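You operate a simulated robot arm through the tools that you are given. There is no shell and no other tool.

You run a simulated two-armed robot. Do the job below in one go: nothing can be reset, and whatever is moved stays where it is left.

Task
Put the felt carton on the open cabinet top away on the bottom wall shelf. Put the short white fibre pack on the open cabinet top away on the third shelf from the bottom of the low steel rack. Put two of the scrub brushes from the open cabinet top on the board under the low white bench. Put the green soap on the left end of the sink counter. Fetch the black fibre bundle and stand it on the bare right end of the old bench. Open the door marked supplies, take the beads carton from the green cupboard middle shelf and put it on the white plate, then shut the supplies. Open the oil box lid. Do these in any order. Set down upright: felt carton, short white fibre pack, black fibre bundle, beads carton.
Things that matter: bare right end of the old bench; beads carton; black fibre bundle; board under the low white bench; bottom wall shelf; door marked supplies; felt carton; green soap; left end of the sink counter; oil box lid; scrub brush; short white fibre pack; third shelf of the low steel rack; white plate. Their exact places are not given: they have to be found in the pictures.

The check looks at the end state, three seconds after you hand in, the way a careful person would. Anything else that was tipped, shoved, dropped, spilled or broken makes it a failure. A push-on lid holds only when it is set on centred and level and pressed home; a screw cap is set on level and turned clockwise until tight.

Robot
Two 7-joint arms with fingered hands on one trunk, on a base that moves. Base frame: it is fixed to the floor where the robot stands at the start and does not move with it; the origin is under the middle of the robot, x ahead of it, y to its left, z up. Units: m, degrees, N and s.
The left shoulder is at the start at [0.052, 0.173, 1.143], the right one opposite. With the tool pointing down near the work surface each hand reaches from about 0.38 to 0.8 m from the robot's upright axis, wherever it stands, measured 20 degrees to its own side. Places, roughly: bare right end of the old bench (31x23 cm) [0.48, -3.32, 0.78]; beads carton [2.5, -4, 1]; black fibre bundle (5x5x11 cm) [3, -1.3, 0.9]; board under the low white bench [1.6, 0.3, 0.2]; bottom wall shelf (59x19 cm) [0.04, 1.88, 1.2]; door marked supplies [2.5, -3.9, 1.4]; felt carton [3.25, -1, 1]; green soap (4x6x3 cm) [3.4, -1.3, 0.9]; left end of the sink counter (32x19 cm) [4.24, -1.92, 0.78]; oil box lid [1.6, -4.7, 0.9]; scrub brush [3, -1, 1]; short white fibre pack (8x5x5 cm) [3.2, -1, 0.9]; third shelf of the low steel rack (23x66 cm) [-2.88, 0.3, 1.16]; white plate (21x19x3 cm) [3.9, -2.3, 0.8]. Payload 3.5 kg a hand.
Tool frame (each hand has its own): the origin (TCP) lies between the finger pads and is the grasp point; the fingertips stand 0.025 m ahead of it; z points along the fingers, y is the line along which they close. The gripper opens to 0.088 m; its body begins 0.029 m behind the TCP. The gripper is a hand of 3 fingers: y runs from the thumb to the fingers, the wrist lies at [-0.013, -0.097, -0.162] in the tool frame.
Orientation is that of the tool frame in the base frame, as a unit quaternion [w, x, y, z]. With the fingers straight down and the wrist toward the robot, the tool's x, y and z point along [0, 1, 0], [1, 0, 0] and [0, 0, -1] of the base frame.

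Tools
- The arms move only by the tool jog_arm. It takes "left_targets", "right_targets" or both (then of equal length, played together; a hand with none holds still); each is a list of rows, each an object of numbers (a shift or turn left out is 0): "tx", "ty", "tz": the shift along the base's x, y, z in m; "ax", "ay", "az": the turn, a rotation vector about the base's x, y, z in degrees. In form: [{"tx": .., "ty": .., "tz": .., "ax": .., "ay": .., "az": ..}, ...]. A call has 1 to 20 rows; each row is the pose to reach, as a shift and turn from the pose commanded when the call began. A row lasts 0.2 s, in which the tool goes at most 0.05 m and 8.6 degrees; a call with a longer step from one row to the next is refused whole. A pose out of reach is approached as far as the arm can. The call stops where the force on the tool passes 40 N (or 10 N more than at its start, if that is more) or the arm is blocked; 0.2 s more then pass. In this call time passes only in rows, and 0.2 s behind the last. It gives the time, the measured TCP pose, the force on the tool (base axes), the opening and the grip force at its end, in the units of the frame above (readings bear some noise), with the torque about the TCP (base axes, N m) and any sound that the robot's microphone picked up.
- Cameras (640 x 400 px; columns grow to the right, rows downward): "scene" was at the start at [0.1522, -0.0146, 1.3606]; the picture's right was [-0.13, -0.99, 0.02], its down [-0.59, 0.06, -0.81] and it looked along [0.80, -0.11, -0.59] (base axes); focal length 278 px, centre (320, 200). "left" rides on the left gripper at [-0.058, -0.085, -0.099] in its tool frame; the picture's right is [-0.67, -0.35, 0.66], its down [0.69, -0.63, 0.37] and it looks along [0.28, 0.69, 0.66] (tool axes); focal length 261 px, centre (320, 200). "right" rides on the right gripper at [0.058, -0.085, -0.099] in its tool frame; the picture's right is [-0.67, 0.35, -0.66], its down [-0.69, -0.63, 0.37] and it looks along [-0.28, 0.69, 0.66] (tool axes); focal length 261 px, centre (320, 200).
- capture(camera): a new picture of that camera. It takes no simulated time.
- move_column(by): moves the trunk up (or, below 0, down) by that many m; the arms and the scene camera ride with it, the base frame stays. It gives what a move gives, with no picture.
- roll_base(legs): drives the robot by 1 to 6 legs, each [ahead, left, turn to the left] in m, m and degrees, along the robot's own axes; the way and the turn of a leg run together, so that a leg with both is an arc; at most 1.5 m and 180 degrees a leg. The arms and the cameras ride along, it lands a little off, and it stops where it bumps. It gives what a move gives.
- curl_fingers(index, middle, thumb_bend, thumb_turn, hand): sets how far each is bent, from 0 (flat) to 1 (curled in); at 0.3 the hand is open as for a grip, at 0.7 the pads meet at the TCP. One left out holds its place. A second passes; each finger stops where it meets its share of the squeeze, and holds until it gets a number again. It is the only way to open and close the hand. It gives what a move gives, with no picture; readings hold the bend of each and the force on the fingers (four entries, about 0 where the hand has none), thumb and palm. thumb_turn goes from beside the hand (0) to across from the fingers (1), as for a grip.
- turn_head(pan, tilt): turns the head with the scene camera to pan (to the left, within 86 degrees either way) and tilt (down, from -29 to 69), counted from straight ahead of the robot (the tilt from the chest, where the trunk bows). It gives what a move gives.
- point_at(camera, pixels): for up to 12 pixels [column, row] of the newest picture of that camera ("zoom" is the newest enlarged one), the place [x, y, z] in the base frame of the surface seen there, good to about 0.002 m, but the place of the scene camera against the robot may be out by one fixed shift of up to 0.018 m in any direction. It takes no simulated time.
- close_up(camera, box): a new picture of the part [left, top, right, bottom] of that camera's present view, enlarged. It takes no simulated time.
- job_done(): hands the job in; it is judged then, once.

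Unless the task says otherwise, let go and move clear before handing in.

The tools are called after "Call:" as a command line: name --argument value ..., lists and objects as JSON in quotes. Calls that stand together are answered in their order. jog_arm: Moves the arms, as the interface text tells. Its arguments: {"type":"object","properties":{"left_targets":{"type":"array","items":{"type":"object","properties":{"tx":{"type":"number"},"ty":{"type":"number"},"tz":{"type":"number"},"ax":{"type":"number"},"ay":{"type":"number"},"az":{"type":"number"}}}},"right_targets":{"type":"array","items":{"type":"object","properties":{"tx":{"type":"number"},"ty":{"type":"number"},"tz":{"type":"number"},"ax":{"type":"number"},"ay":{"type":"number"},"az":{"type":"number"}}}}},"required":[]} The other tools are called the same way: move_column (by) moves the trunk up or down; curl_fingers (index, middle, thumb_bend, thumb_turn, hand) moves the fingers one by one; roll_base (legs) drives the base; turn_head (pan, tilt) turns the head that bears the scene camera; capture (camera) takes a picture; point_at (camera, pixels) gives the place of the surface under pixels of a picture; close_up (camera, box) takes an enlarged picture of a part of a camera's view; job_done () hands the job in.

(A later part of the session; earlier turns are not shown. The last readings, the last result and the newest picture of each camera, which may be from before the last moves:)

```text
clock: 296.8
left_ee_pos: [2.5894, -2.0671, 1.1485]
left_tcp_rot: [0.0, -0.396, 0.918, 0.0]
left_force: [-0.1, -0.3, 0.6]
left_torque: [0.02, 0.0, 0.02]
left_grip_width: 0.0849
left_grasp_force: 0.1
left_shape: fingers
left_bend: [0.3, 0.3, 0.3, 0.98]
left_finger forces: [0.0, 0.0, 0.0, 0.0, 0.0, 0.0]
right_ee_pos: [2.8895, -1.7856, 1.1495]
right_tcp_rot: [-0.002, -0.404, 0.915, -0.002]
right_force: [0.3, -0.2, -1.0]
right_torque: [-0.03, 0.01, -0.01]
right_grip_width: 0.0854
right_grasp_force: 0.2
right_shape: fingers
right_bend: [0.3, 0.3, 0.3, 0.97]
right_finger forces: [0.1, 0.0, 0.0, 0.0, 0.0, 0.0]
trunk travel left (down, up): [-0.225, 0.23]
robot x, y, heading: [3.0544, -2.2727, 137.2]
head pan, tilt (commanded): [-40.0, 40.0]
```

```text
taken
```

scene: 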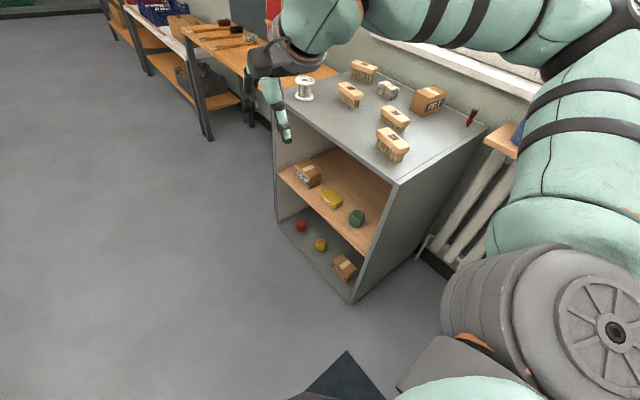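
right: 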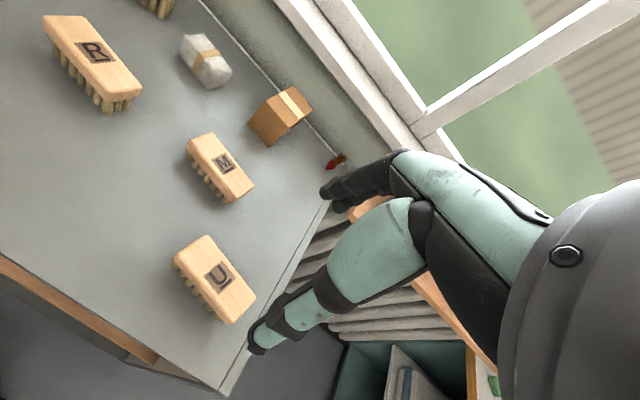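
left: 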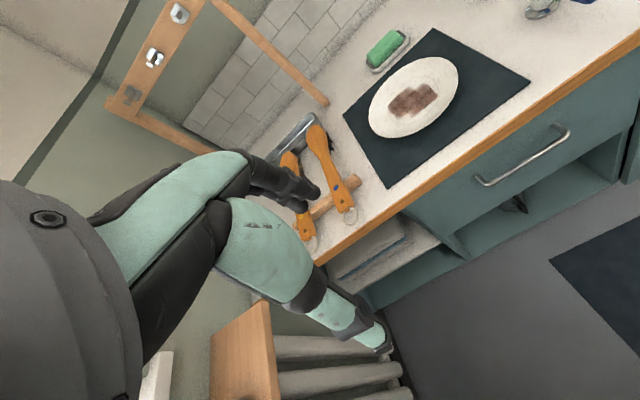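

Sidestepping right into the gap now.

Call:
roll_base --legs '[[0, -0.4, 0.6], [0, -0.2, 0]]'

Call:
turn_head --pan -20 --tilt 45

Call:
capture --camera "scene"

Call:
capture --camera "right"

```text
clock: 300.5
left_ee_pos: [2.9952, -1.6253, 1.1483]
left_tcp_rot: [0.0, -0.4, 0.917, 0.001]
left_force: [1.0, -0.2, -0.7]
left_torque: [0.03, -0.01, -0.01]
left_grip_width: 0.0846
left_grasp_force: 0.0
left_shape: fingers
left_bend: [0.3, 0.3, 0.3, 0.98]
left_finger forces: [0.0, 0.1, 0.0, 0.0, 0.0, 0.0]
right_ee_pos: [3.2941, -1.3411, 1.1496]
right_tcp_rot: [-0.002, -0.407, 0.913, -0.002]
right_force: [-0.2, 0.6, -1.1]
right_torque: [-0.01, -0.03, 0.06]
right_grip_width: 0.0851
right_grasp_force: 0.1
right_shape: fingers
right_bend: [0.3, 0.3, 0.3, 0.97]
right_finger forces: [0.0, 0.0, 0.1, 0.1, 0.0, 0.0]
trunk travel left (down, up): [-0.225, 0.23]
robot x, y, heading: [3.4613, -1.8253, 137.6]
head pan, tilt (commanded): [-40.0, 40.0]
```

```text
clock: 301.3
left_ee_pos: [2.9957, -1.6237, 1.1488]
left_tcp_rot: [0.0, -0.4, 0.916, 0.0]
left_force: [-0.3, -0.6, -0.1]
left_torque: [-0.02, -0.01, 0.01]
left_grip_width: 0.0847
left_grasp_force: 0.0
left_shape: fingers
left_bend: [0.3, 0.3, 0.3, 0.98]
left_finger forces: [0.0, 0.1, 0.0, 0.1, 0.0, 0.0]
right_ee_pos: [3.2963, -1.3396, 1.1484]
right_tcp_rot: [-0.002, -0.407, 0.914, -0.001]
right_force: [0.2, -0.7, 0.7]
right_torque: [0.03, 0.01, -0.01]
right_grip_width: 0.0853
right_grasp_force: 0.0
right_shape: fingers
right_bend: [0.3, 0.3, 0.3, 0.97]
right_finger forces: [0.0, 0.0, 0.1, 0.0, 0.0, 0.1]
trunk travel left (down, up): [-0.225, 0.23]
robot x, y, heading: [3.46, -1.8261, 137.5]
head pan, tilt (commanded): [-20.0, 45.0]
```

```text
taken
```

scene: 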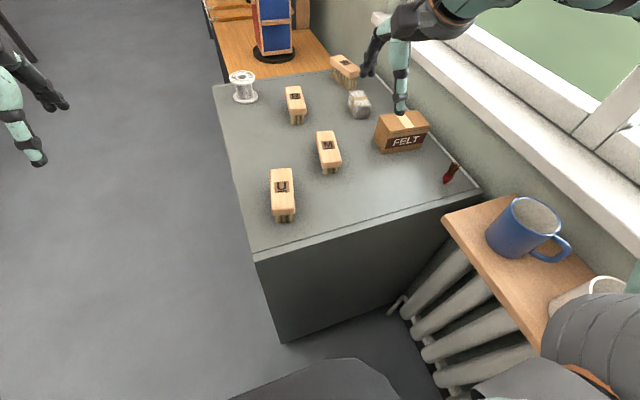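

```text
taken
```

right: 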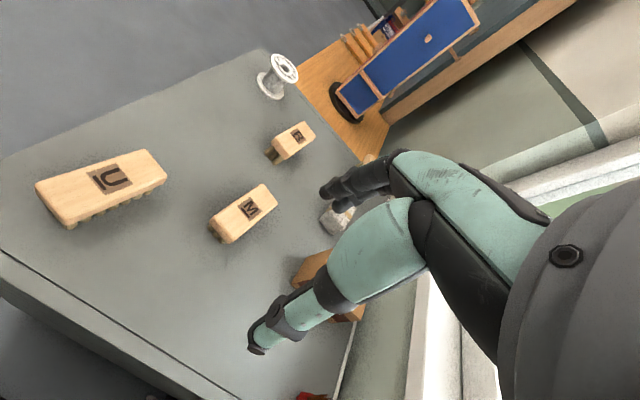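

I'm in the gap beside the cabinet; FELT is at (402,132). I'll bring the right hand above it with a small yaw correction.

Call:
jog_arm --right_targets '[{"tx": 0.003, "ty": 0.04, "az": -0.5}, {"tx": 0.006, "ty": 0.08, "az": -1}, {"tx": 0.009, "ty": 0.12, "az": -1.5}, {"tx": 0.012, "ty": 0.16, "az": -2}, {"tx": 0.014, "ty": 0.2, "az": -2.3}, {"tx": 0.0157, "ty": 0.239, "az": -2.3}, {"tx": 0.0157, "ty": 0.239, "tz": -0.045, "az": -2.3}, {"tx": 0.0157, "ty": 0.239, "tz": -0.09, "az": -2.3}, {"tx": 0.0157, "ty": 0.239, "tz": -0.13, "az": -2.3}]'

Call:
capture --camera "right"

Call:
capture --camera "scene"

```text
clock: 303.3
left_ee_pos: [2.9961, -1.6237, 1.1479]
left_tcp_rot: [0.0, -0.399, 0.917, 0.0]
left_force: [0.4, -0.5, 0.5]
left_torque: [0.0, 0.0, -0.01]
left_grip_width: 0.0848
left_grasp_force: 0.0
left_shape: fingers
left_bend: [0.3, 0.3, 0.3, 0.98]
left_finger forces: [0.0, 0.0, 0.1, 0.0, 0.1, 0.0]
right_ee_pos: [3.3109, -1.1008, 1.0184]
right_tcp_rot: [-0.002, -0.39, 0.921, -0.001]
right_force: [0.0, 0.1, 0.4]
right_torque: [0.03, -0.02, 0.01]
right_grip_width: 0.0852
right_grasp_force: 0.3
right_shape: fingers
right_bend: [0.3, 0.3, 0.3, 0.98]
right_finger forces: [0.0, 0.1, 0.0, 0.0, 0.0, 0.1]
right hand out of reach, approached as far as the arm can: row 5, 6, 7
trunk travel left (down, up): [-0.225, 0.23]
robot x, y, heading: [3.4629, -1.8252, 137.6]
head pan, tilt (commanded): [-20.0, 45.0]
```

```text
taken
```

right: 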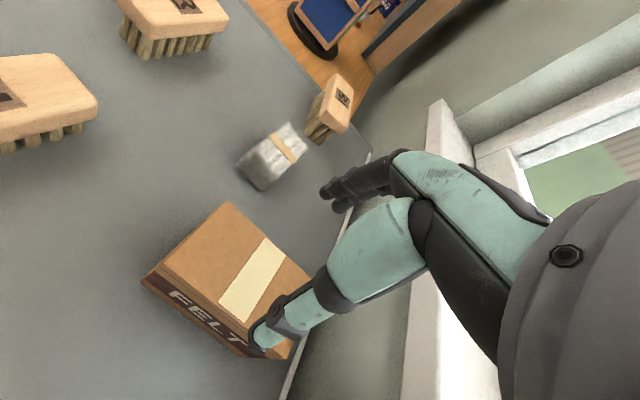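

```text
taken
```

scene: 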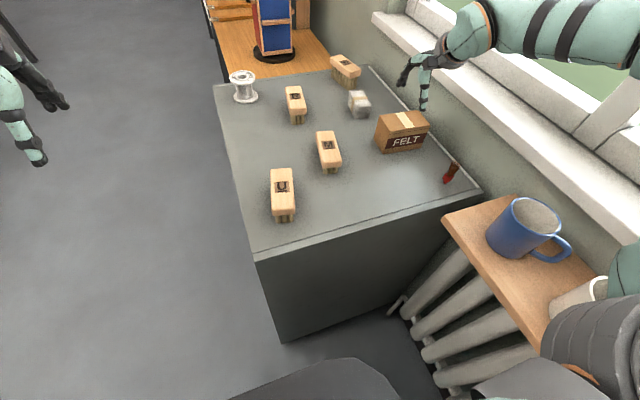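

The hand is above FELT. I'll re-measure the carton's top from here before descending.

Call:
point_at --camera "right" --pixels '[[228, 206], [160, 268], [300, 275], [240, 335], [235, 270], [150, 283], [270, 345]]'

Call:
close_up --camera "right" --box '[130, 190, 330, 370]'

```text
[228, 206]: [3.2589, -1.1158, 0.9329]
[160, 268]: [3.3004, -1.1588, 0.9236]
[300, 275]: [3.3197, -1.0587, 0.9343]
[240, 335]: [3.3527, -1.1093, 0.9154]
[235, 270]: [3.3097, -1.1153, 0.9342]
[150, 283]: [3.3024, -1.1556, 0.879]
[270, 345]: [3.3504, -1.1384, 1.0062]
```

```text
2.22 times, centred on (230, 280) of right
```

zoom: 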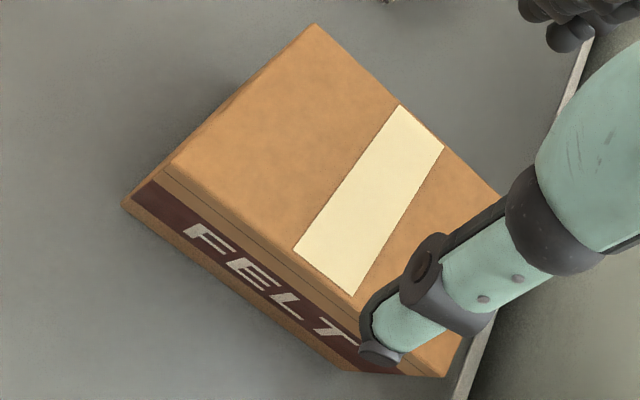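

The carton is centred under the hand. Descending and gripping across its width.

Call:
jog_arm --right_targets '[{"tz": -0.04}, {"tz": -0.075}, {"tz": -0.092}]'

Call:
curl_fingers --hand "right" --index 0.58 --middle 0.58 --thumb_bend 0.58

Call:
capture --camera "right"

```text
clock: 304.1
left_ee_pos: [2.9965, -1.6239, 1.1485]
left_tcp_rot: [0.0, -0.4, 0.917, -0.001]
left_force: [0.0, -1.4, 1.1]
left_torque: [0.04, -0.02, -0.03]
left_grip_width: 0.0845
left_grasp_force: 0.1
left_shape: fingers
left_bend: [0.3, 0.3, 0.3, 0.98]
left_finger forces: [0.0, 0.1, 0.1, 0.0, 0.0, 0.0]
right_ee_pos: [3.3108, -1.1016, 0.9258]
right_tcp_rot: [-0.002, -0.389, 0.921, -0.002]
right_force: [-0.5, -0.4, 0.3]
right_torque: [0.01, 0.01, 0.02]
right_grip_width: 0.0852
right_grasp_force: 0.1
right_shape: fingers
right_bend: [0.3, 0.3, 0.3, 0.98]
right_finger forces: [0.0, 0.0, 0.1, 0.1, 0.0, 0.1]
trunk travel left (down, up): [-0.225, 0.23]
robot x, y, heading: [3.4618, -1.8295, 137.6]
head pan, tilt (commanded): [-20.0, 45.0]
```

```text
clock: 305.1
left_ee_pos: [2.9963, -1.6242, 1.149]
left_tcp_rot: [0.001, -0.4, 0.917, -0.001]
left_force: [0.7, 0.3, -0.3]
left_torque: [0.03, 0.03, 0.01]
left_grip_width: 0.0846
left_grasp_force: 0.0
left_shape: fingers
left_bend: [0.3, 0.3, 0.3, 0.98]
left_finger forces: [0.0, 0.0, 0.0, 0.0, 0.0, 0.0]
right_ee_pos: [3.3113, -1.1006, 0.9282]
right_tcp_rot: [-0.001, -0.389, 0.921, -0.002]
right_force: [0.5, 0.4, 2.9]
right_torque: [0.13, 0.14, 0.02]
right_grip_width: 0.0649
right_grasp_force: 25.0
right_shape: fingers
right_bend: [0.37, 0.47, 0.44, 0.96]
right_finger forces: [17.3, 8.2, 0.0, 0.0, 24.7, 0.1]
trunk travel left (down, up): [-0.225, 0.23]
robot x, y, heading: [3.459, -1.8249, 137.8]
head pan, tilt (commanded): [-20.0, 45.0]
```

```text
taken
```

right: 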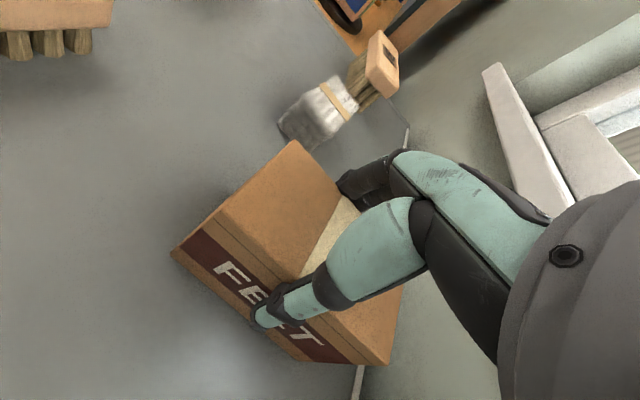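

Grip 25 N on FELT. Lifting up.

Call:
jog_arm --right_targets '[{"tz": 0.02}, {"tz": 0.05}, {"tz": 0.09}, {"tz": 0.13}, {"tz": 0.17}]'

Call:
capture --camera "right"

```text
clock: 306.3
left_ee_pos: [2.9968, -1.6247, 1.1484]
left_tcp_rot: [-0.001, -0.4, 0.917, -0.001]
left_force: [-0.3, -0.5, 0.4]
left_torque: [0.0, 0.0, 0.01]
left_grip_width: 0.0845
left_grasp_force: 0.1
left_shape: fingers
left_bend: [0.3, 0.3, 0.3, 0.98]
left_finger forces: [0.0, 0.0, 0.1, 0.0, 0.0, 0.0]
right_ee_pos: [3.313, -1.102, 1.0565]
right_tcp_rot: [-0.002, -0.388, 0.921, -0.001]
right_force: [0.2, -0.8, -1.9]
right_torque: [0.02, 0.0, 0.01]
right_grip_width: 0.0647
right_grasp_force: 23.5
right_shape: fingers
right_bend: [0.38, 0.48, 0.44, 0.96]
right_finger forces: [15.3, 7.7, 0.0, 0.1, 23.9, 0.1]
right hand out of reach, approached as far as the arm can: row 5
trunk travel left (down, up): [-0.225, 0.23]
robot x, y, heading: [3.459, -1.8254, 137.8]
head pan, tilt (commanded): [-20.0, 45.0]
```

```text
taken
```

right: 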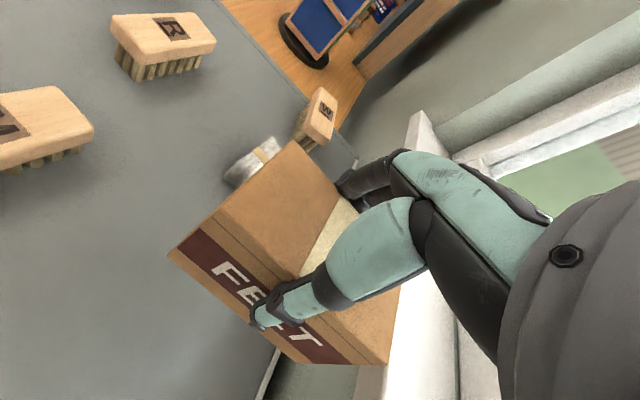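

FELT is held firmly. I'll bring the hand back in and up, then sidestep out of the gap and return to the cabinet front.

Call:
jog_arm --right_targets '[{"tx": -0.003, "ty": -0.04, "tz": 0.015}, {"tx": -0.006, "ty": -0.08, "tz": 0.03}, {"tx": -0.009, "ty": -0.12, "tz": 0.045}, {"tx": -0.012, "ty": -0.16, "tz": 0.06}, {"tx": -0.014, "ty": -0.2, "tz": 0.075}, {"tx": -0.0157, "ty": -0.239, "tz": 0.09}]'

Call:
roll_base --legs '[[0, 0.62, 0], [0, 0, -89.8]]'

Call:
turn_head --pan 10 --tilt 35

Call:
capture --camera "scene"

```text
clock: 307.7
left_ee_pos: [2.9953, -1.6251, 1.1474]
left_tcp_rot: [0.0, -0.399, 0.917, 0.0]
left_force: [0.0, -0.5, 0.9]
left_torque: [-0.02, 0.03, 0.04]
left_grip_width: 0.0846
left_grasp_force: 0.0
left_shape: fingers
left_bend: [0.3, 0.3, 0.3, 0.98]
left_finger forces: [0.1, 0.0, 0.0, 0.0, 0.0, 0.1]
right_ee_pos: [3.3004, -1.3436, 1.1501]
right_tcp_rot: [-0.001, -0.389, 0.921, -0.001]
right_force: [-0.1, 0.2, -1.9]
right_torque: [-0.04, 0.02, -0.03]
right_grip_width: 0.0649
right_grasp_force: 22.9
right_shape: fingers
right_bend: [0.38, 0.48, 0.45, 0.96]
right_finger forces: [14.7, 7.7, 0.1, 0.0, 23.1, 0.0]
trunk travel left (down, up): [-0.225, 0.23]
robot x, y, heading: [3.4603, -1.8267, 137.5]
head pan, tilt (commanded): [-20.0, 45.0]
```

```text
clock: 315.0
left_ee_pos: [3.2389, -1.817, 1.1481]
left_tcp_rot: [0.0, 0.362, 0.932, 0.0]
left_force: [0.1, 0.2, -0.4]
left_torque: [0.0, 0.0, 0.0]
left_grip_width: 0.0845
left_grasp_force: 0.0
left_shape: fingers
left_bend: [0.3, 0.3, 0.3, 0.98]
left_finger forces: [0.1, 0.0, 0.0, 0.1, 0.1, 0.0]
right_ee_pos: [3.5225, -2.1193, 1.1475]
right_tcp_rot: [-0.002, 0.373, 0.928, 0.0]
right_force: [1.0, -0.5, -1.3]
right_torque: [0.0, 0.01, -0.01]
right_grip_width: 0.0639
right_grasp_force: 21.7
right_shape: fingers
right_bend: [0.38, 0.48, 0.45, 0.96]
right_finger forces: [14.2, 7.4, 0.2, 0.0, 22.1, 0.1]
trunk travel left (down, up): [-0.225, 0.23]
robot x, y, heading: [3.0418, -2.2845, 48.0]
head pan, tilt (commanded): [-20.0, 45.0]
```

```text
clock: 316.0
left_ee_pos: [3.2393, -1.8174, 1.1477]
left_tcp_rot: [0.0, 0.362, 0.932, 0.0]
left_force: [-0.8, 0.0, 0.1]
left_torque: [0.02, -0.04, -0.02]
left_grip_width: 0.0847
left_grasp_force: 0.0
left_shape: fingers
left_bend: [0.3, 0.3, 0.3, 0.98]
left_finger forces: [0.0, 0.0, 0.0, 0.0, 0.1, 0.0]
right_ee_pos: [3.5223, -2.1194, 1.1483]
right_tcp_rot: [-0.002, 0.373, 0.928, 0.0]
right_force: [0.1, -0.3, -2.4]
right_torque: [-0.01, -0.02, -0.02]
right_grip_width: 0.0637
right_grasp_force: 21.5
right_shape: fingers
right_bend: [0.38, 0.48, 0.45, 0.96]
right_finger forces: [14.2, 7.3, 0.0, 0.0, 22.1, 0.0]
trunk travel left (down, up): [-0.225, 0.23]
robot x, y, heading: [3.0411, -2.283, 48.0]
head pan, tilt (commanded): [10.0, 35.0]
```

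```text
taken
```

scene: 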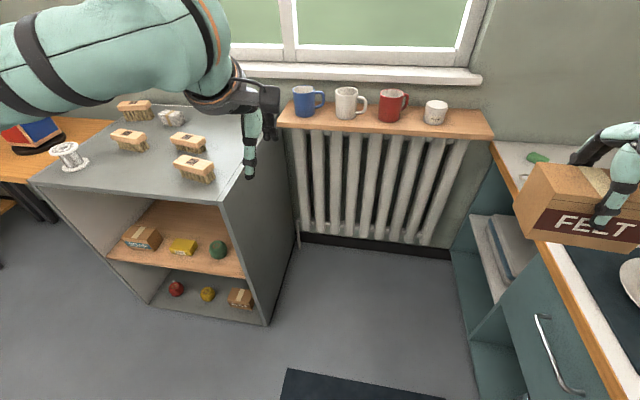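

Holding FELT in the right hand. Moving to the cabinet front to take the white fibre pack with the left hand.

Call:
roll_base --legs '[[0, 0.57, 0], [0.27, 0, 0]]'

Call:
capture --camera "left"

Call:
close_up --camera "left" --box '[220, 40, 460, 200]'

```text
clock: 320.8
left_ee_pos: [2.9881, -1.2236, 1.1498]
left_tcp_rot: [0.0, 0.36, 0.933, 0.001]
left_force: [-0.2, -0.5, -0.5]
left_torque: [-0.02, -0.01, 0.02]
left_grip_width: 0.0848
left_grasp_force: 0.1
left_shape: fingers
left_bend: [0.3, 0.3, 0.3, 0.98]
left_finger forces: [0.0, 0.1, 0.0, 0.0, 0.0, 0.0]
right_ee_pos: [3.274, -1.5248, 1.1466]
right_tcp_rot: [-0.002, 0.371, 0.929, 0.0]
right_force: [0.2, 0.2, -2.0]
right_torque: [-0.04, 0.02, 0.0]
right_grip_width: 0.0637
right_grasp_force: 22.2
right_shape: fingers
right_bend: [0.38, 0.48, 0.45, 0.96]
right_finger forces: [14.1, 7.4, 0.1, 0.0, 22.2, 0.0]
trunk travel left (down, up): [-0.225, 0.23]
robot x, y, heading: [2.7924, -1.6898, 48.3]
head pan, tilt (commanded): [10.0, 35.0]
```

```text
taken
```

left: 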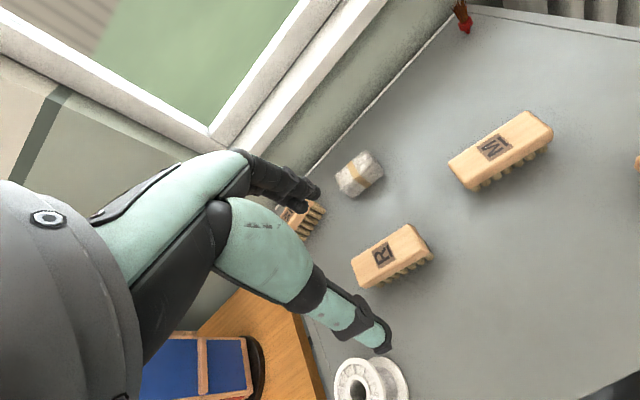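

```text
2.50 times, centred on (340, 120) of left
```

zoom: 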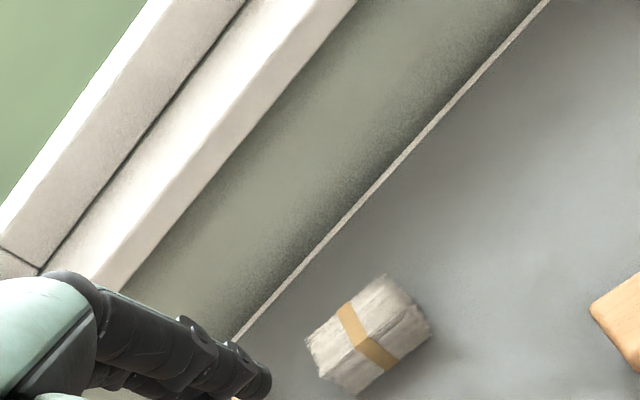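

The white pack is at zoom (368,335). Measuring its corners.

Call:
point_at --camera "zoom" --pixels '[[314, 342], [383, 281], [402, 300], [340, 365], [360, 388], [422, 335], [365, 325], [350, 350], [395, 325], [460, 380]]'

```text
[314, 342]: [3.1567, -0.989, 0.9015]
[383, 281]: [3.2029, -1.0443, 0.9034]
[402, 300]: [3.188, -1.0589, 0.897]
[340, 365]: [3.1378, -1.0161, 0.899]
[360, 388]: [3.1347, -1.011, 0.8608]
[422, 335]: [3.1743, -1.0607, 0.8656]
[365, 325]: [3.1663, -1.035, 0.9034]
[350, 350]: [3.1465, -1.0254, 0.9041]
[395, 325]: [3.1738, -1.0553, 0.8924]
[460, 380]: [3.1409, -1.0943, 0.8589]
```

Pack centre ≈ (3.167,-1.026), top z 0.903, its short axis at ~39°, so I yaw the left hand -9°. Moving above it.

Call:
jog_arm --left_targets '[{"tx": 0.03, "ty": 0.033, "az": -1.5}, {"tx": 0.06, "ty": 0.066, "az": -3}, {"tx": 0.09, "ty": 0.099, "az": -4.5}, {"tx": 0.12, "ty": 0.132, "az": -6}, {"tx": 0.15, "ty": 0.165, "az": -7.5}, {"tx": 0.179, "ty": 0.198, "az": -8.8}, {"tx": 0.179, "ty": 0.198, "tz": -0.045, "az": -8.8}, {"tx": 0.179, "ty": 0.198, "tz": -0.09, "az": -8.8}, {"tx": 0.179, "ty": 0.198, "tz": -0.135, "az": -8.8}, {"tx": 0.179, "ty": 0.198, "tz": -0.17, "az": -8.8}]'

Call:
capture --camera "left"

Call:
capture --camera "scene"

```text
clock: 323.0
left_ee_pos: [3.1679, -1.0263, 0.976]
left_tcp_rot: [0.0, 0.431, 0.902, 0.0]
left_force: [0.1, 0.4, -1.1]
left_torque: [0.01, -0.01, -0.03]
left_grip_width: 0.0845
left_grasp_force: 0.0
left_shape: fingers
left_bend: [0.3, 0.3, 0.3, 0.98]
left_finger forces: [0.1, 0.0, 0.1, 0.0, 0.0, 0.1]
left hand out of reach, approached as far as the arm can: row 6
right_ee_pos: [3.2748, -1.5226, 1.1481]
right_tcp_rot: [-0.002, 0.371, 0.929, -0.001]
right_force: [-0.1, -0.9, -1.7]
right_torque: [0.02, 0.02, 0.03]
right_grip_width: 0.064
right_grasp_force: 21.7
right_shape: fingers
right_bend: [0.38, 0.48, 0.45, 0.96]
right_finger forces: [14.1, 7.4, 0.0, 0.0, 22.1, 0.0]
trunk travel left (down, up): [-0.225, 0.23]
robot x, y, heading: [2.7932, -1.6931, 48.3]
head pan, tilt (commanded): [10.0, 35.0]
```

```text
taken
```

left: 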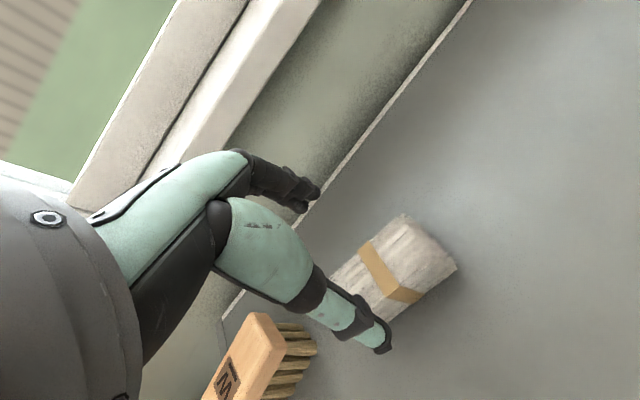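

```text
taken
```

scene: 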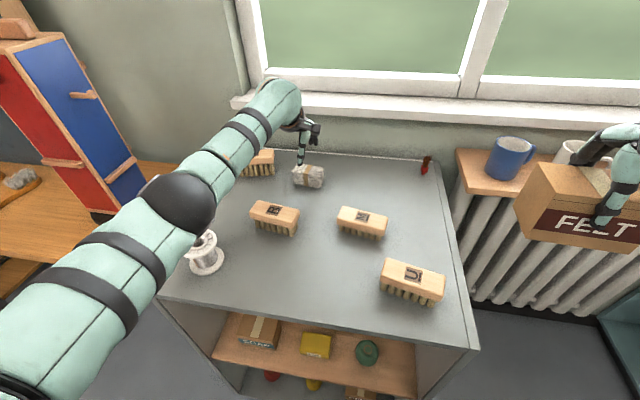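

The pack is right below the hand (TCP line ≈ (382,270)). Descending.

Call:
jog_arm --left_targets '[{"tz": -0.04}, {"tz": -0.07}, {"tz": -0.083}]'

Call:
capture --camera "left"

```text
clock: 323.8
left_ee_pos: [3.1666, -1.0231, 0.8934]
left_tcp_rot: [0.0, 0.43, 0.903, 0.0]
left_force: [0.9, 0.2, 0.8]
left_torque: [0.02, 0.0, 0.01]
left_grip_width: 0.0846
left_grasp_force: 0.0
left_shape: fingers
left_bend: [0.3, 0.3, 0.3, 0.98]
left_finger forces: [0.0, 0.1, 0.0, 0.0, 0.1, 0.0]
right_ee_pos: [3.2742, -1.5239, 1.1475]
right_tcp_rot: [-0.002, 0.371, 0.929, 0.0]
right_force: [0.4, 0.3, -1.3]
right_torque: [0.01, 0.01, -0.02]
right_grip_width: 0.0641
right_grasp_force: 21.7
right_shape: fingers
right_bend: [0.38, 0.48, 0.45, 0.96]
right_finger forces: [14.1, 7.3, 0.0, 0.0, 22.1, 0.1]
trunk travel left (down, up): [-0.225, 0.23]
robot x, y, heading: [2.7953, -1.6941, 48.2]
head pan, tilt (commanded): [10.0, 35.0]
```

```text
taken
```

left: 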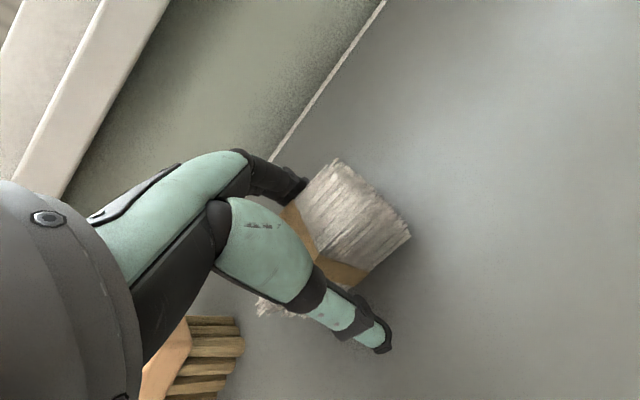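

The pack lies between thumb and fingers with its band at the centre. Closing.

Call:
curl_fingers --hand "left" --index 0.62 --middle 0.62 --thumb_bend 0.62

Call:
jog_arm --left_targets '[{"tz": 0.02}, {"tz": 0.05}]'

Call:
capture --camera "left"

```text
clock: 324.8
left_ee_pos: [3.1675, -1.0244, 0.8935]
left_tcp_rot: [0.0, 0.431, 0.902, 0.0]
left_force: [-0.7, 0.2, 0.0]
left_torque: [0.09, 0.0, 0.0]
left_grip_width: 0.0355
left_grasp_force: 9.8
left_shape: fingers
left_bend: [0.54, 0.56, 0.53, 0.97]
left_finger forces: [5.0, 4.5, 0.1, 0.0, 9.3, 0.1]
right_ee_pos: [3.2748, -1.524, 1.1481]
right_tcp_rot: [-0.002, 0.371, 0.929, 0.0]
right_force: [-0.1, 0.5, -0.8]
right_torque: [0.01, 0.04, -0.01]
right_grip_width: 0.0641
right_grasp_force: 21.9
right_shape: fingers
right_bend: [0.38, 0.48, 0.45, 0.96]
right_finger forces: [14.1, 7.3, 0.0, 0.1, 22.1, 0.0]
trunk travel left (down, up): [-0.225, 0.23]
robot x, y, heading: [2.7893, -1.6929, 48.2]
head pan, tilt (commanded): [10.0, 35.0]
```

```text
clock: 325.4
left_ee_pos: [3.1666, -1.0255, 0.9457]
left_tcp_rot: [0.0, 0.431, 0.902, 0.0]
left_force: [-0.5, 0.1, -1.0]
left_torque: [0.0, -0.01, -0.03]
left_grip_width: 0.0353
left_grasp_force: 9.2
left_shape: fingers
left_bend: [0.54, 0.57, 0.53, 0.96]
left_finger forces: [4.9, 4.3, 0.0, 0.0, 9.2, 0.0]
right_ee_pos: [3.2747, -1.5245, 1.1491]
right_tcp_rot: [-0.001, 0.371, 0.929, 0.001]
right_force: [0.1, 0.4, -1.4]
right_torque: [0.0, 0.03, 0.0]
right_grip_width: 0.0641
right_grasp_force: 21.5
right_shape: fingers
right_bend: [0.38, 0.48, 0.45, 0.96]
right_finger forces: [14.0, 7.4, 0.1, 0.0, 22.1, 0.0]
trunk travel left (down, up): [-0.225, 0.23]
robot x, y, heading: [2.7942, -1.6902, 48.3]
head pan, tilt (commanded): [10.0, 35.0]
```

```text
taken
```

left: 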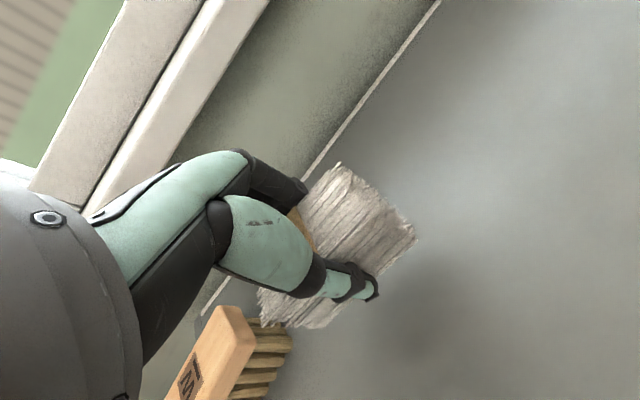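

Pack lifted securely. Raising and retracting the left hand, then backing out.

Call:
jog_arm --left_targets '[{"tz": 0.045}, {"tz": 0.09}, {"tx": -0.025, "ty": -0.028, "tz": 0.12, "az": 1.5}, {"tx": -0.05, "ty": -0.056, "tz": 0.15, "az": 3}, {"tx": -0.08, "ty": -0.089, "tz": 0.17, "az": 4.5}, {"tx": -0.11, "ty": -0.122, "tz": 0.19, "az": 6}, {"tx": -0.14, "ty": -0.155, "tz": 0.2, "az": 7.5}, {"tx": -0.17, "ty": -0.188, "tz": 0.2, "az": 8.8}]'

Call:
roll_base --legs '[[-0.45, 0, 0]]'

Call:
capture --camera "scene"

```text
clock: 327.4
left_ee_pos: [2.9813, -1.1642, 1.1492]
left_tcp_rot: [-0.01, 0.321, 0.947, 0.013]
left_force: [0.7, 0.4, -1.0]
left_torque: [-0.02, 0.0, -0.01]
left_grip_width: 0.0352
left_grasp_force: 8.1
left_shape: fingers
left_bend: [0.55, 0.57, 0.53, 0.96]
left_finger forces: [4.7, 3.7, 0.0, 0.1, 8.4, 0.0]
left hand out of reach, approached as far as the arm can: row 8
right_ee_pos: [3.2752, -1.5243, 1.1469]
right_tcp_rot: [-0.003, 0.371, 0.929, -0.001]
right_force: [-0.9, 0.6, -1.2]
right_torque: [-0.03, -0.03, 0.02]
right_grip_width: 0.0638
right_grasp_force: 21.8
right_shape: fingers
right_bend: [0.38, 0.48, 0.45, 0.96]
right_finger forces: [14.1, 7.3, 0.1, 0.0, 22.1, 0.1]
trunk travel left (down, up): [-0.225, 0.23]
robot x, y, heading: [2.7965, -1.6908, 48.3]
head pan, tilt (commanded): [10.0, 35.0]
stopped in row 8 (left hand): the arm was blocked; the commanded pose is now the measured one
```

```text
clock: 330.1
left_ee_pos: [2.6845, -1.498, 1.1499]
left_tcp_rot: [-0.009, 0.323, 0.946, 0.013]
left_force: [0.8, -1.0, -0.5]
left_torque: [0.0, -0.03, -0.01]
left_grip_width: 0.0352
left_grasp_force: 8.4
left_shape: fingers
left_bend: [0.55, 0.57, 0.53, 0.96]
left_finger forces: [4.8, 3.7, 0.0, 0.0, 8.4, 0.1]
right_ee_pos: [2.9742, -1.8607, 1.1474]
right_tcp_rot: [-0.003, 0.371, 0.929, -0.001]
right_force: [0.6, -0.3, -1.5]
right_torque: [0.04, 0.0, 0.01]
right_grip_width: 0.0638
right_grasp_force: 22.0
right_shape: fingers
right_bend: [0.38, 0.48, 0.45, 0.96]
right_finger forces: [14.1, 7.3, 0.0, 0.0, 22.1, 0.1]
trunk travel left (down, up): [-0.225, 0.23]
robot x, y, heading: [2.4913, -2.0254, 47.9]
head pan, tilt (commanded): [10.0, 35.0]
```

```text
taken
```

scene: 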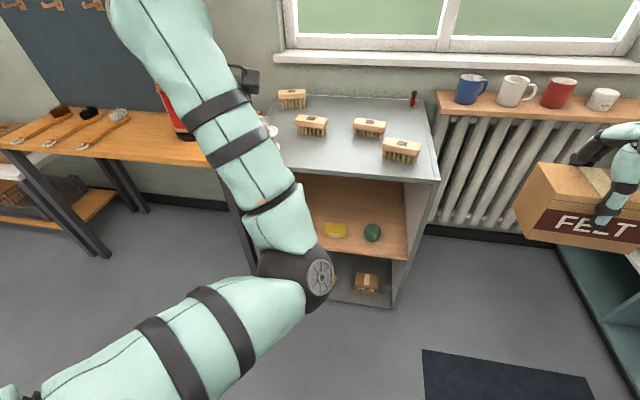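

The left arm reported "blocked" and has folded oddly. I'll check what the left hand holds and whether anything was touched.

Call:
capture --camera "left"

Call:
turn_head --pan 45 --tilt 20

Call:
capture --camera "scene"

```text
taken
```

left: 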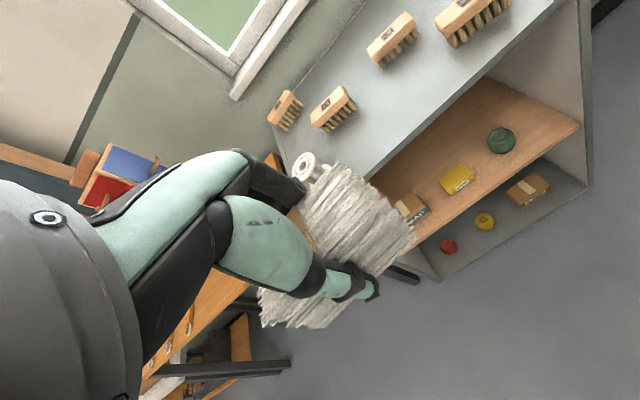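

```text
clock: 331.1
left_ee_pos: [2.6824, -1.4988, 1.1513]
left_tcp_rot: [-0.009, 0.323, 0.946, 0.014]
left_force: [0.6, -0.3, -1.1]
left_torque: [0.01, 0.03, 0.0]
left_grip_width: 0.035
left_grasp_force: 8.1
left_shape: fingers
left_bend: [0.55, 0.57, 0.53, 0.96]
left_finger forces: [4.7, 3.7, 0.1, 0.0, 8.4, 0.0]
right_ee_pos: [2.9746, -1.8612, 1.1482]
right_tcp_rot: [-0.002, 0.372, 0.928, 0.0]
right_force: [1.1, -0.1, -2.2]
right_torque: [-0.01, -0.01, -0.02]
right_grip_width: 0.0637
right_grasp_force: 21.7
right_shape: fingers
right_bend: [0.38, 0.48, 0.45, 0.96]
right_finger forces: [14.1, 7.2, 0.0, 0.0, 22.1, 0.0]
trunk travel left (down, up): [-0.225, 0.23]
robot x, y, heading: [2.4954, -2.0229, 48.1]
head pan, tilt (commanded): [45.0, 20.0]
```

```text
taken
```

scene: 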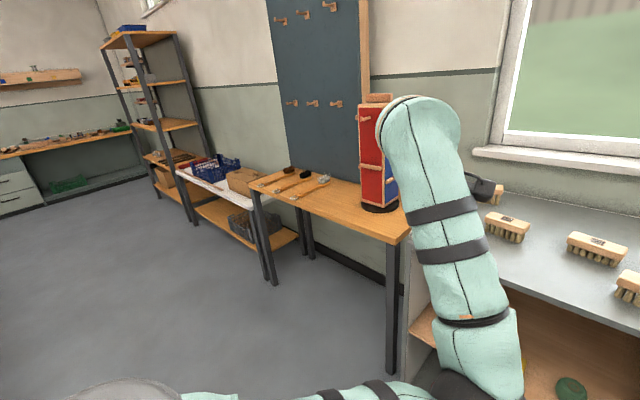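

Everything around is upright and the pack is held. I'll check where my left elbow actually is.

Call:
point_at --camera "scene" --pixels '[[470, 375], [440, 250], [420, 120], [385, 395], [500, 320], [480, 190]]'

```text
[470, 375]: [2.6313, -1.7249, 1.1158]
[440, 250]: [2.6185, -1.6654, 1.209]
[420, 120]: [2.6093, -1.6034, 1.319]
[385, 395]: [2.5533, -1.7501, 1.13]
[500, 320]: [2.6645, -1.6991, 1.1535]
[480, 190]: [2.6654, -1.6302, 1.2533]
```

The left elbow has swung inward. I'll extend the left hand forward and outward in free space to let it unfold, then bring it back.

Call:
jog_arm --left_targets '[{"tx": 0.005, "ty": 0.036, "tz": -0.02, "az": -1}, {"tx": 0.01, "ty": 0.071, "tz": -0.04, "az": -2}, {"tx": 0.015, "ty": 0.107, "tz": -0.06, "az": -3}, {"tx": 0.02, "ty": 0.143, "tz": -0.08, "az": -4}, {"tx": 0.026, "ty": 0.178, "tz": -0.1, "az": -4}]'

Call:
capture --camera "scene"

```text
clock: 332.3
left_ee_pos: [2.7094, -1.321, 1.0487]
left_tcp_rot: [-0.009, 0.356, 0.935, 0.013]
left_force: [-0.2, 1.0, -0.6]
left_torque: [0.02, -0.01, 0.04]
left_grip_width: 0.0347
left_grasp_force: 8.0
left_shape: fingers
left_bend: [0.55, 0.58, 0.53, 0.96]
left_finger forces: [4.5, 3.6, 0.0, 0.1, 8.2, 0.0]
right_ee_pos: [2.9743, -1.859, 1.1475]
right_tcp_rot: [-0.003, 0.372, 0.928, -0.001]
right_force: [0.3, 0.2, -1.5]
right_torque: [-0.01, 0.0, -0.03]
right_grip_width: 0.0641
right_grasp_force: 21.9
right_shape: fingers
right_bend: [0.38, 0.48, 0.45, 0.96]
right_finger forces: [14.0, 7.4, 0.0, 0.0, 22.1, 0.1]
trunk travel left (down, up): [-0.225, 0.23]
robot x, y, heading: [2.4931, -2.0302, 48.0]
head pan, tilt (commanded): [45.0, 20.0]
```

```text
taken
```

scene: 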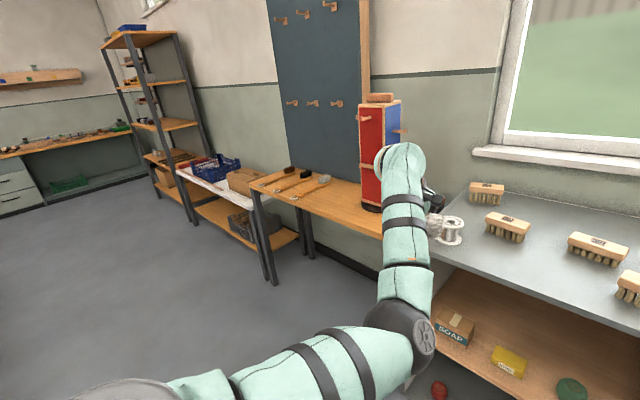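

The elbow is still inside. I'll move the hand further out to the left and slightly back.

Call:
jog_arm --left_targets '[{"tx": -0.035, "ty": 0.02, "tz": 0.01}, {"tx": -0.07, "ty": 0.035, "tz": 0.02}, {"tx": -0.105, "ty": 0.05, "tz": 0.03}, {"tx": -0.145, "ty": 0.06, "tz": 0.04}, {"tx": -0.185, "ty": 0.065, "tz": 0.05}, {"tx": -0.22, "ty": 0.06, "tz": 0.06}, {"tx": -0.25, "ty": 0.04, "tz": 0.08}]'

Call:
capture --camera "scene"

```text
clock: 333.9
left_ee_pos: [2.4587, -1.2809, 1.1327]
left_tcp_rot: [-0.008, 0.355, 0.935, 0.015]
left_force: [0.2, -0.6, -0.9]
left_torque: [0.01, 0.0, 0.03]
left_grip_width: 0.0345
left_grasp_force: 7.6
left_shape: fingers
left_bend: [0.55, 0.58, 0.53, 0.96]
left_finger forces: [4.5, 3.5, 0.0, 0.0, 8.1, 0.1]
right_ee_pos: [2.9745, -1.8614, 1.1493]
right_tcp_rot: [-0.003, 0.372, 0.928, 0.001]
right_force: [0.0, -0.4, -2.3]
right_torque: [-0.01, 0.0, -0.01]
right_grip_width: 0.0638
right_grasp_force: 21.8
right_shape: fingers
right_bend: [0.38, 0.48, 0.45, 0.96]
right_finger forces: [14.1, 7.2, 0.0, 0.1, 22.1, 0.0]
trunk travel left (down, up): [-0.225, 0.23]
robot x, y, heading: [2.498, -2.0286, 48.0]
head pan, tilt (commanded): [45.0, 20.0]
```

```text
taken
```

scene: 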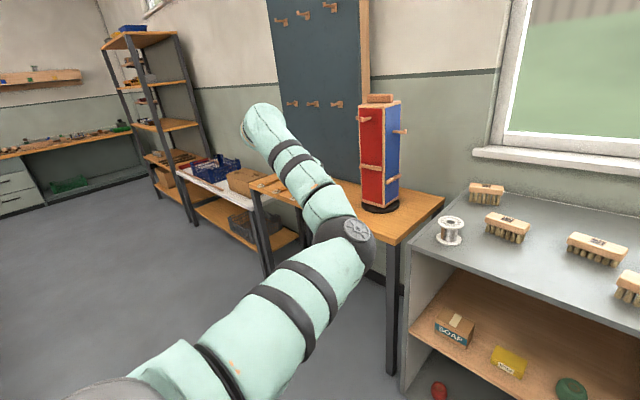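

The left hand is clear of everything. I'll turn left to face down the aisle, where there's free space to straighten the arm.

Call:
roll_base --legs '[[0, -0.05, 0], [0, 0, 89.5]]'

Call:
jog_arm --left_targets '[{"tx": -0.045, "ty": 0.01}, {"tx": -0.09, "ty": 0.02}, {"tx": -0.135, "ty": 0.035}, {"tx": -0.17, "ty": 0.06}, {"tx": -0.2, "ty": 0.095}, {"tx": -0.23, "ty": 0.13}]'

Call:
turn_head --pan 20 --tilt 20

Call:
capture --camera "scene"

```text
clock: 338.7
left_ee_pos: [1.7847, -2.1045, 1.1313]
left_tcp_rot: [-0.016, -0.417, 0.909, 0.003]
left_force: [0.4, 0.1, -0.6]
left_torque: [-0.01, 0.03, 0.02]
left_grip_width: 0.0341
left_grasp_force: 8.1
left_shape: fingers
left_bend: [0.55, 0.58, 0.53, 0.96]
left_finger forces: [4.2, 3.3, 0.0, 0.0, 7.5, 0.0]
right_ee_pos: [2.3565, -1.5821, 1.1472]
right_tcp_rot: [-0.001, -0.401, 0.916, -0.003]
right_force: [-0.2, 0.4, -1.4]
right_torque: [0.03, -0.01, 0.0]
right_grip_width: 0.0632
right_grasp_force: 20.5
right_shape: fingers
right_bend: [0.38, 0.48, 0.46, 0.96]
right_finger forces: [13.5, 7.2, 0.0, 0.0, 21.2, 0.0]
trunk travel left (down, up): [-0.225, 0.23]
robot x, y, heading: [2.5286, -2.0639, 139.0]
head pan, tilt (commanded): [45.0, 20.0]
```

```text
clock: 340.1
left_ee_pos: [1.6757, -2.0577, 1.1067]
left_tcp_rot: [-0.017, -0.417, 0.909, 0.003]
left_force: [0.4, 0.5, 0.2]
left_torque: [-0.01, 0.0, -0.01]
left_grip_width: 0.0339
left_grasp_force: 8.2
left_shape: fingers
left_bend: [0.56, 0.58, 0.54, 0.96]
left_finger forces: [4.3, 3.3, 0.0, 0.1, 7.6, 0.0]
left hand out of reach, approached as far as the arm can: row 3, 4, 5, 6
right_ee_pos: [2.3566, -1.5798, 1.1473]
right_tcp_rot: [-0.002, -0.402, 0.916, -0.003]
right_force: [-0.5, 0.5, -1.2]
right_torque: [0.0, 0.0, 0.04]
right_grip_width: 0.0631
right_grasp_force: 20.6
right_shape: fingers
right_bend: [0.38, 0.48, 0.46, 0.96]
right_finger forces: [13.5, 7.1, 0.0, 0.0, 21.3, 0.0]
trunk travel left (down, up): [-0.225, 0.23]
robot x, y, heading: [2.5291, -2.0572, 139.1]
head pan, tilt (commanded): [45.0, 20.0]
```

```text
clock: 341.0
left_ee_pos: [1.6753, -2.0593, 1.1077]
left_tcp_rot: [-0.016, -0.417, 0.909, 0.004]
left_force: [-0.4, 0.4, 0.1]
left_torque: [0.0, 0.01, 0.0]
left_grip_width: 0.0339
left_grasp_force: 7.7
left_shape: fingers
left_bend: [0.56, 0.58, 0.54, 0.96]
left_finger forces: [4.4, 3.2, 0.0, 0.0, 7.6, 0.0]
right_ee_pos: [2.3559, -1.5806, 1.1473]
right_tcp_rot: [-0.002, -0.402, 0.916, -0.002]
right_force: [0.6, -0.3, -1.5]
right_torque: [0.03, 0.04, 0.02]
right_grip_width: 0.0633
right_grasp_force: 21.1
right_shape: fingers
right_bend: [0.38, 0.48, 0.46, 0.96]
right_finger forces: [13.5, 7.1, 0.0, 0.0, 21.3, 0.0]
trunk travel left (down, up): [-0.225, 0.23]
robot x, y, heading: [2.5299, -2.0591, 139.2]
head pan, tilt (commanded): [20.0, 20.0]
```

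```text
taken
```

scene: 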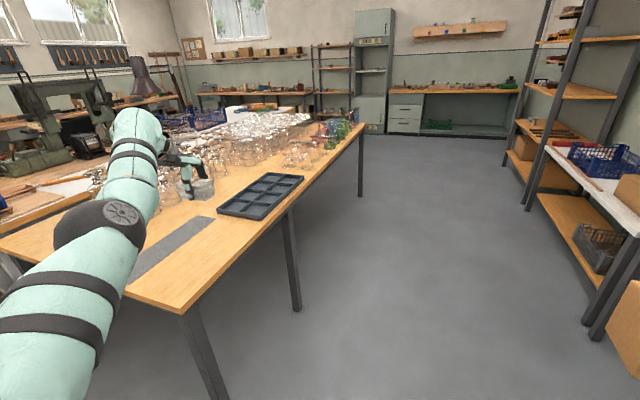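

The left arm is nearly straight now, safely above the table edge. I'll bring the hand back over the aisle and see which way the elbow folds.

Call:
jog_arm --left_targets '[{"tx": 0.035, "ty": 0.021, "tz": 0.01}, {"tx": 0.07, "ty": 0.042, "tz": 0.02}, {"tx": 0.105, "ty": 0.063, "tz": 0.03}, {"tx": 0.14, "ty": 0.083, "tz": 0.035}, {"tx": 0.175, "ty": 0.103, "tz": 0.04}, {"tx": 0.21, "ty": 0.124, "tz": 0.04}, {"tx": 0.245, "ty": 0.145, "tz": 0.04}, {"tx": 0.28, "ty": 0.165, "tz": 0.04}, {"tx": 0.315, "ty": 0.186, "tz": 0.04}]'

Call:
capture --camera "scene"

```text
clock: 343.2
left_ee_pos: [1.9601, -1.9131, 1.1552]
left_tcp_rot: [-0.023, -0.465, 0.885, 0.015]
left_force: [-0.5, 0.1, -1.1]
left_torque: [-0.01, -0.01, 0.04]
left_grip_width: 0.0329
left_grasp_force: 7.2
left_shape: fingers
left_bend: [0.56, 0.58, 0.54, 0.96]
left_finger forces: [4.3, 3.1, 0.1, 0.0, 7.3, 0.1]
right_ee_pos: [2.3574, -1.5809, 1.1481]
right_tcp_rot: [-0.001, -0.401, 0.916, -0.002]
right_force: [0.8, -0.8, -1.0]
right_torque: [-0.02, -0.01, -0.02]
right_grip_width: 0.0632
right_grasp_force: 21.3
right_shape: fingers
right_bend: [0.38, 0.48, 0.46, 0.96]
right_finger forces: [13.5, 7.1, 0.1, 0.0, 21.3, 0.0]
trunk travel left (down, up): [-0.225, 0.23]
robot x, y, heading: [2.5298, -2.0605, 139.4]
head pan, tilt (commanded): [20.0, 20.0]
stopped in row 9 (left hand): the arm was blocked; the commanded pose is now the measured one
```

```text
taken
```

scene: 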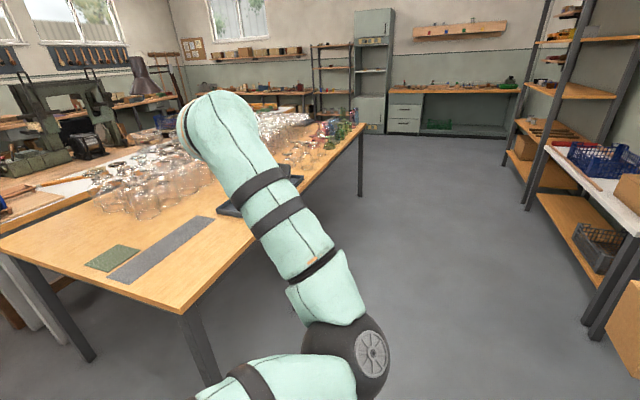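

The elbow folds inward again. I'll firm up the pack grip, then yaw the left hand clockwise, which should push the wrist and elbow outward.

Call:
curl_fingers --hand "left" --index 0.68 --middle 0.68 --thumb_bend 0.66

Call:
jog_arm --left_targets '[{"tx": -0.015, "ty": 0.01, "az": -8}, {"tx": -0.03, "ty": 0.02, "az": -16}, {"tx": -0.045, "ty": 0.03, "az": -24}, {"tx": -0.06, "ty": 0.04, "az": -32}, {"tx": -0.075, "ty": 0.05, "az": -40}, {"tx": -0.09, "ty": 0.06, "az": -48}, {"tx": -0.1, "ty": 0.07, "az": -56}, {"tx": -0.1, "ty": 0.07, "az": -64}]'

Call:
capture --camera "scene"

```text
clock: 344.2
left_ee_pos: [1.9597, -1.9115, 1.1568]
left_tcp_rot: [-0.023, -0.463, 0.886, 0.017]
left_force: [0.8, 0.4, -0.7]
left_torque: [-0.03, 0.01, 0.0]
left_grip_width: 0.033
left_grasp_force: 12.3
left_shape: fingers
left_bend: [0.57, 0.61, 0.53, 0.96]
left_finger forces: [6.8, 5.8, 0.1, 0.1, 12.6, 0.0]
right_ee_pos: [2.3564, -1.5821, 1.1481]
right_tcp_rot: [-0.001, -0.401, 0.916, -0.002]
right_force: [0.1, 0.3, -1.0]
right_torque: [0.01, 0.03, -0.03]
right_grip_width: 0.0635
right_grasp_force: 21.2
right_shape: fingers
right_bend: [0.38, 0.48, 0.46, 0.96]
right_finger forces: [13.5, 7.1, 0.0, 0.0, 21.3, 0.0]
trunk travel left (down, up): [-0.225, 0.23]
robot x, y, heading: [2.5315, -2.058, 139.2]
head pan, tilt (commanded): [20.0, 20.0]
```

```text
clock: 346.0
left_ee_pos: [1.8604, -1.8401, 1.156]
left_tcp_rot: [-0.01, 0.08, 0.996, 0.027]
left_force: [0.2, -0.2, 0.3]
left_torque: [-0.01, 0.04, -0.03]
left_grip_width: 0.0328
left_grasp_force: 12.5
left_shape: fingers
left_bend: [0.57, 0.61, 0.53, 0.96]
left_finger forces: [6.8, 5.8, 0.0, 0.0, 12.6, 0.0]
right_ee_pos: [2.3572, -1.5817, 1.1485]
right_tcp_rot: [-0.001, -0.401, 0.916, -0.002]
right_force: [0.0, -0.1, -1.5]
right_torque: [0.01, 0.02, -0.05]
right_grip_width: 0.0634
right_grasp_force: 20.6
right_shape: fingers
right_bend: [0.38, 0.48, 0.46, 0.96]
right_finger forces: [13.5, 7.2, 0.1, 0.1, 21.3, 0.0]
trunk travel left (down, up): [-0.225, 0.23]
robot x, y, heading: [2.5309, -2.0615, 139.2]
head pan, tilt (commanded): [20.0, 20.0]
```

```text
taken
```

scene: 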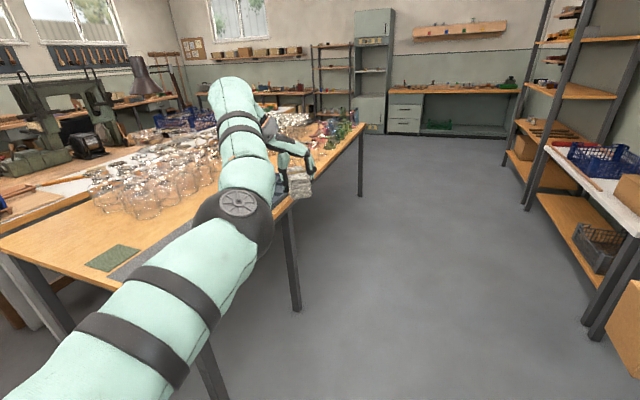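

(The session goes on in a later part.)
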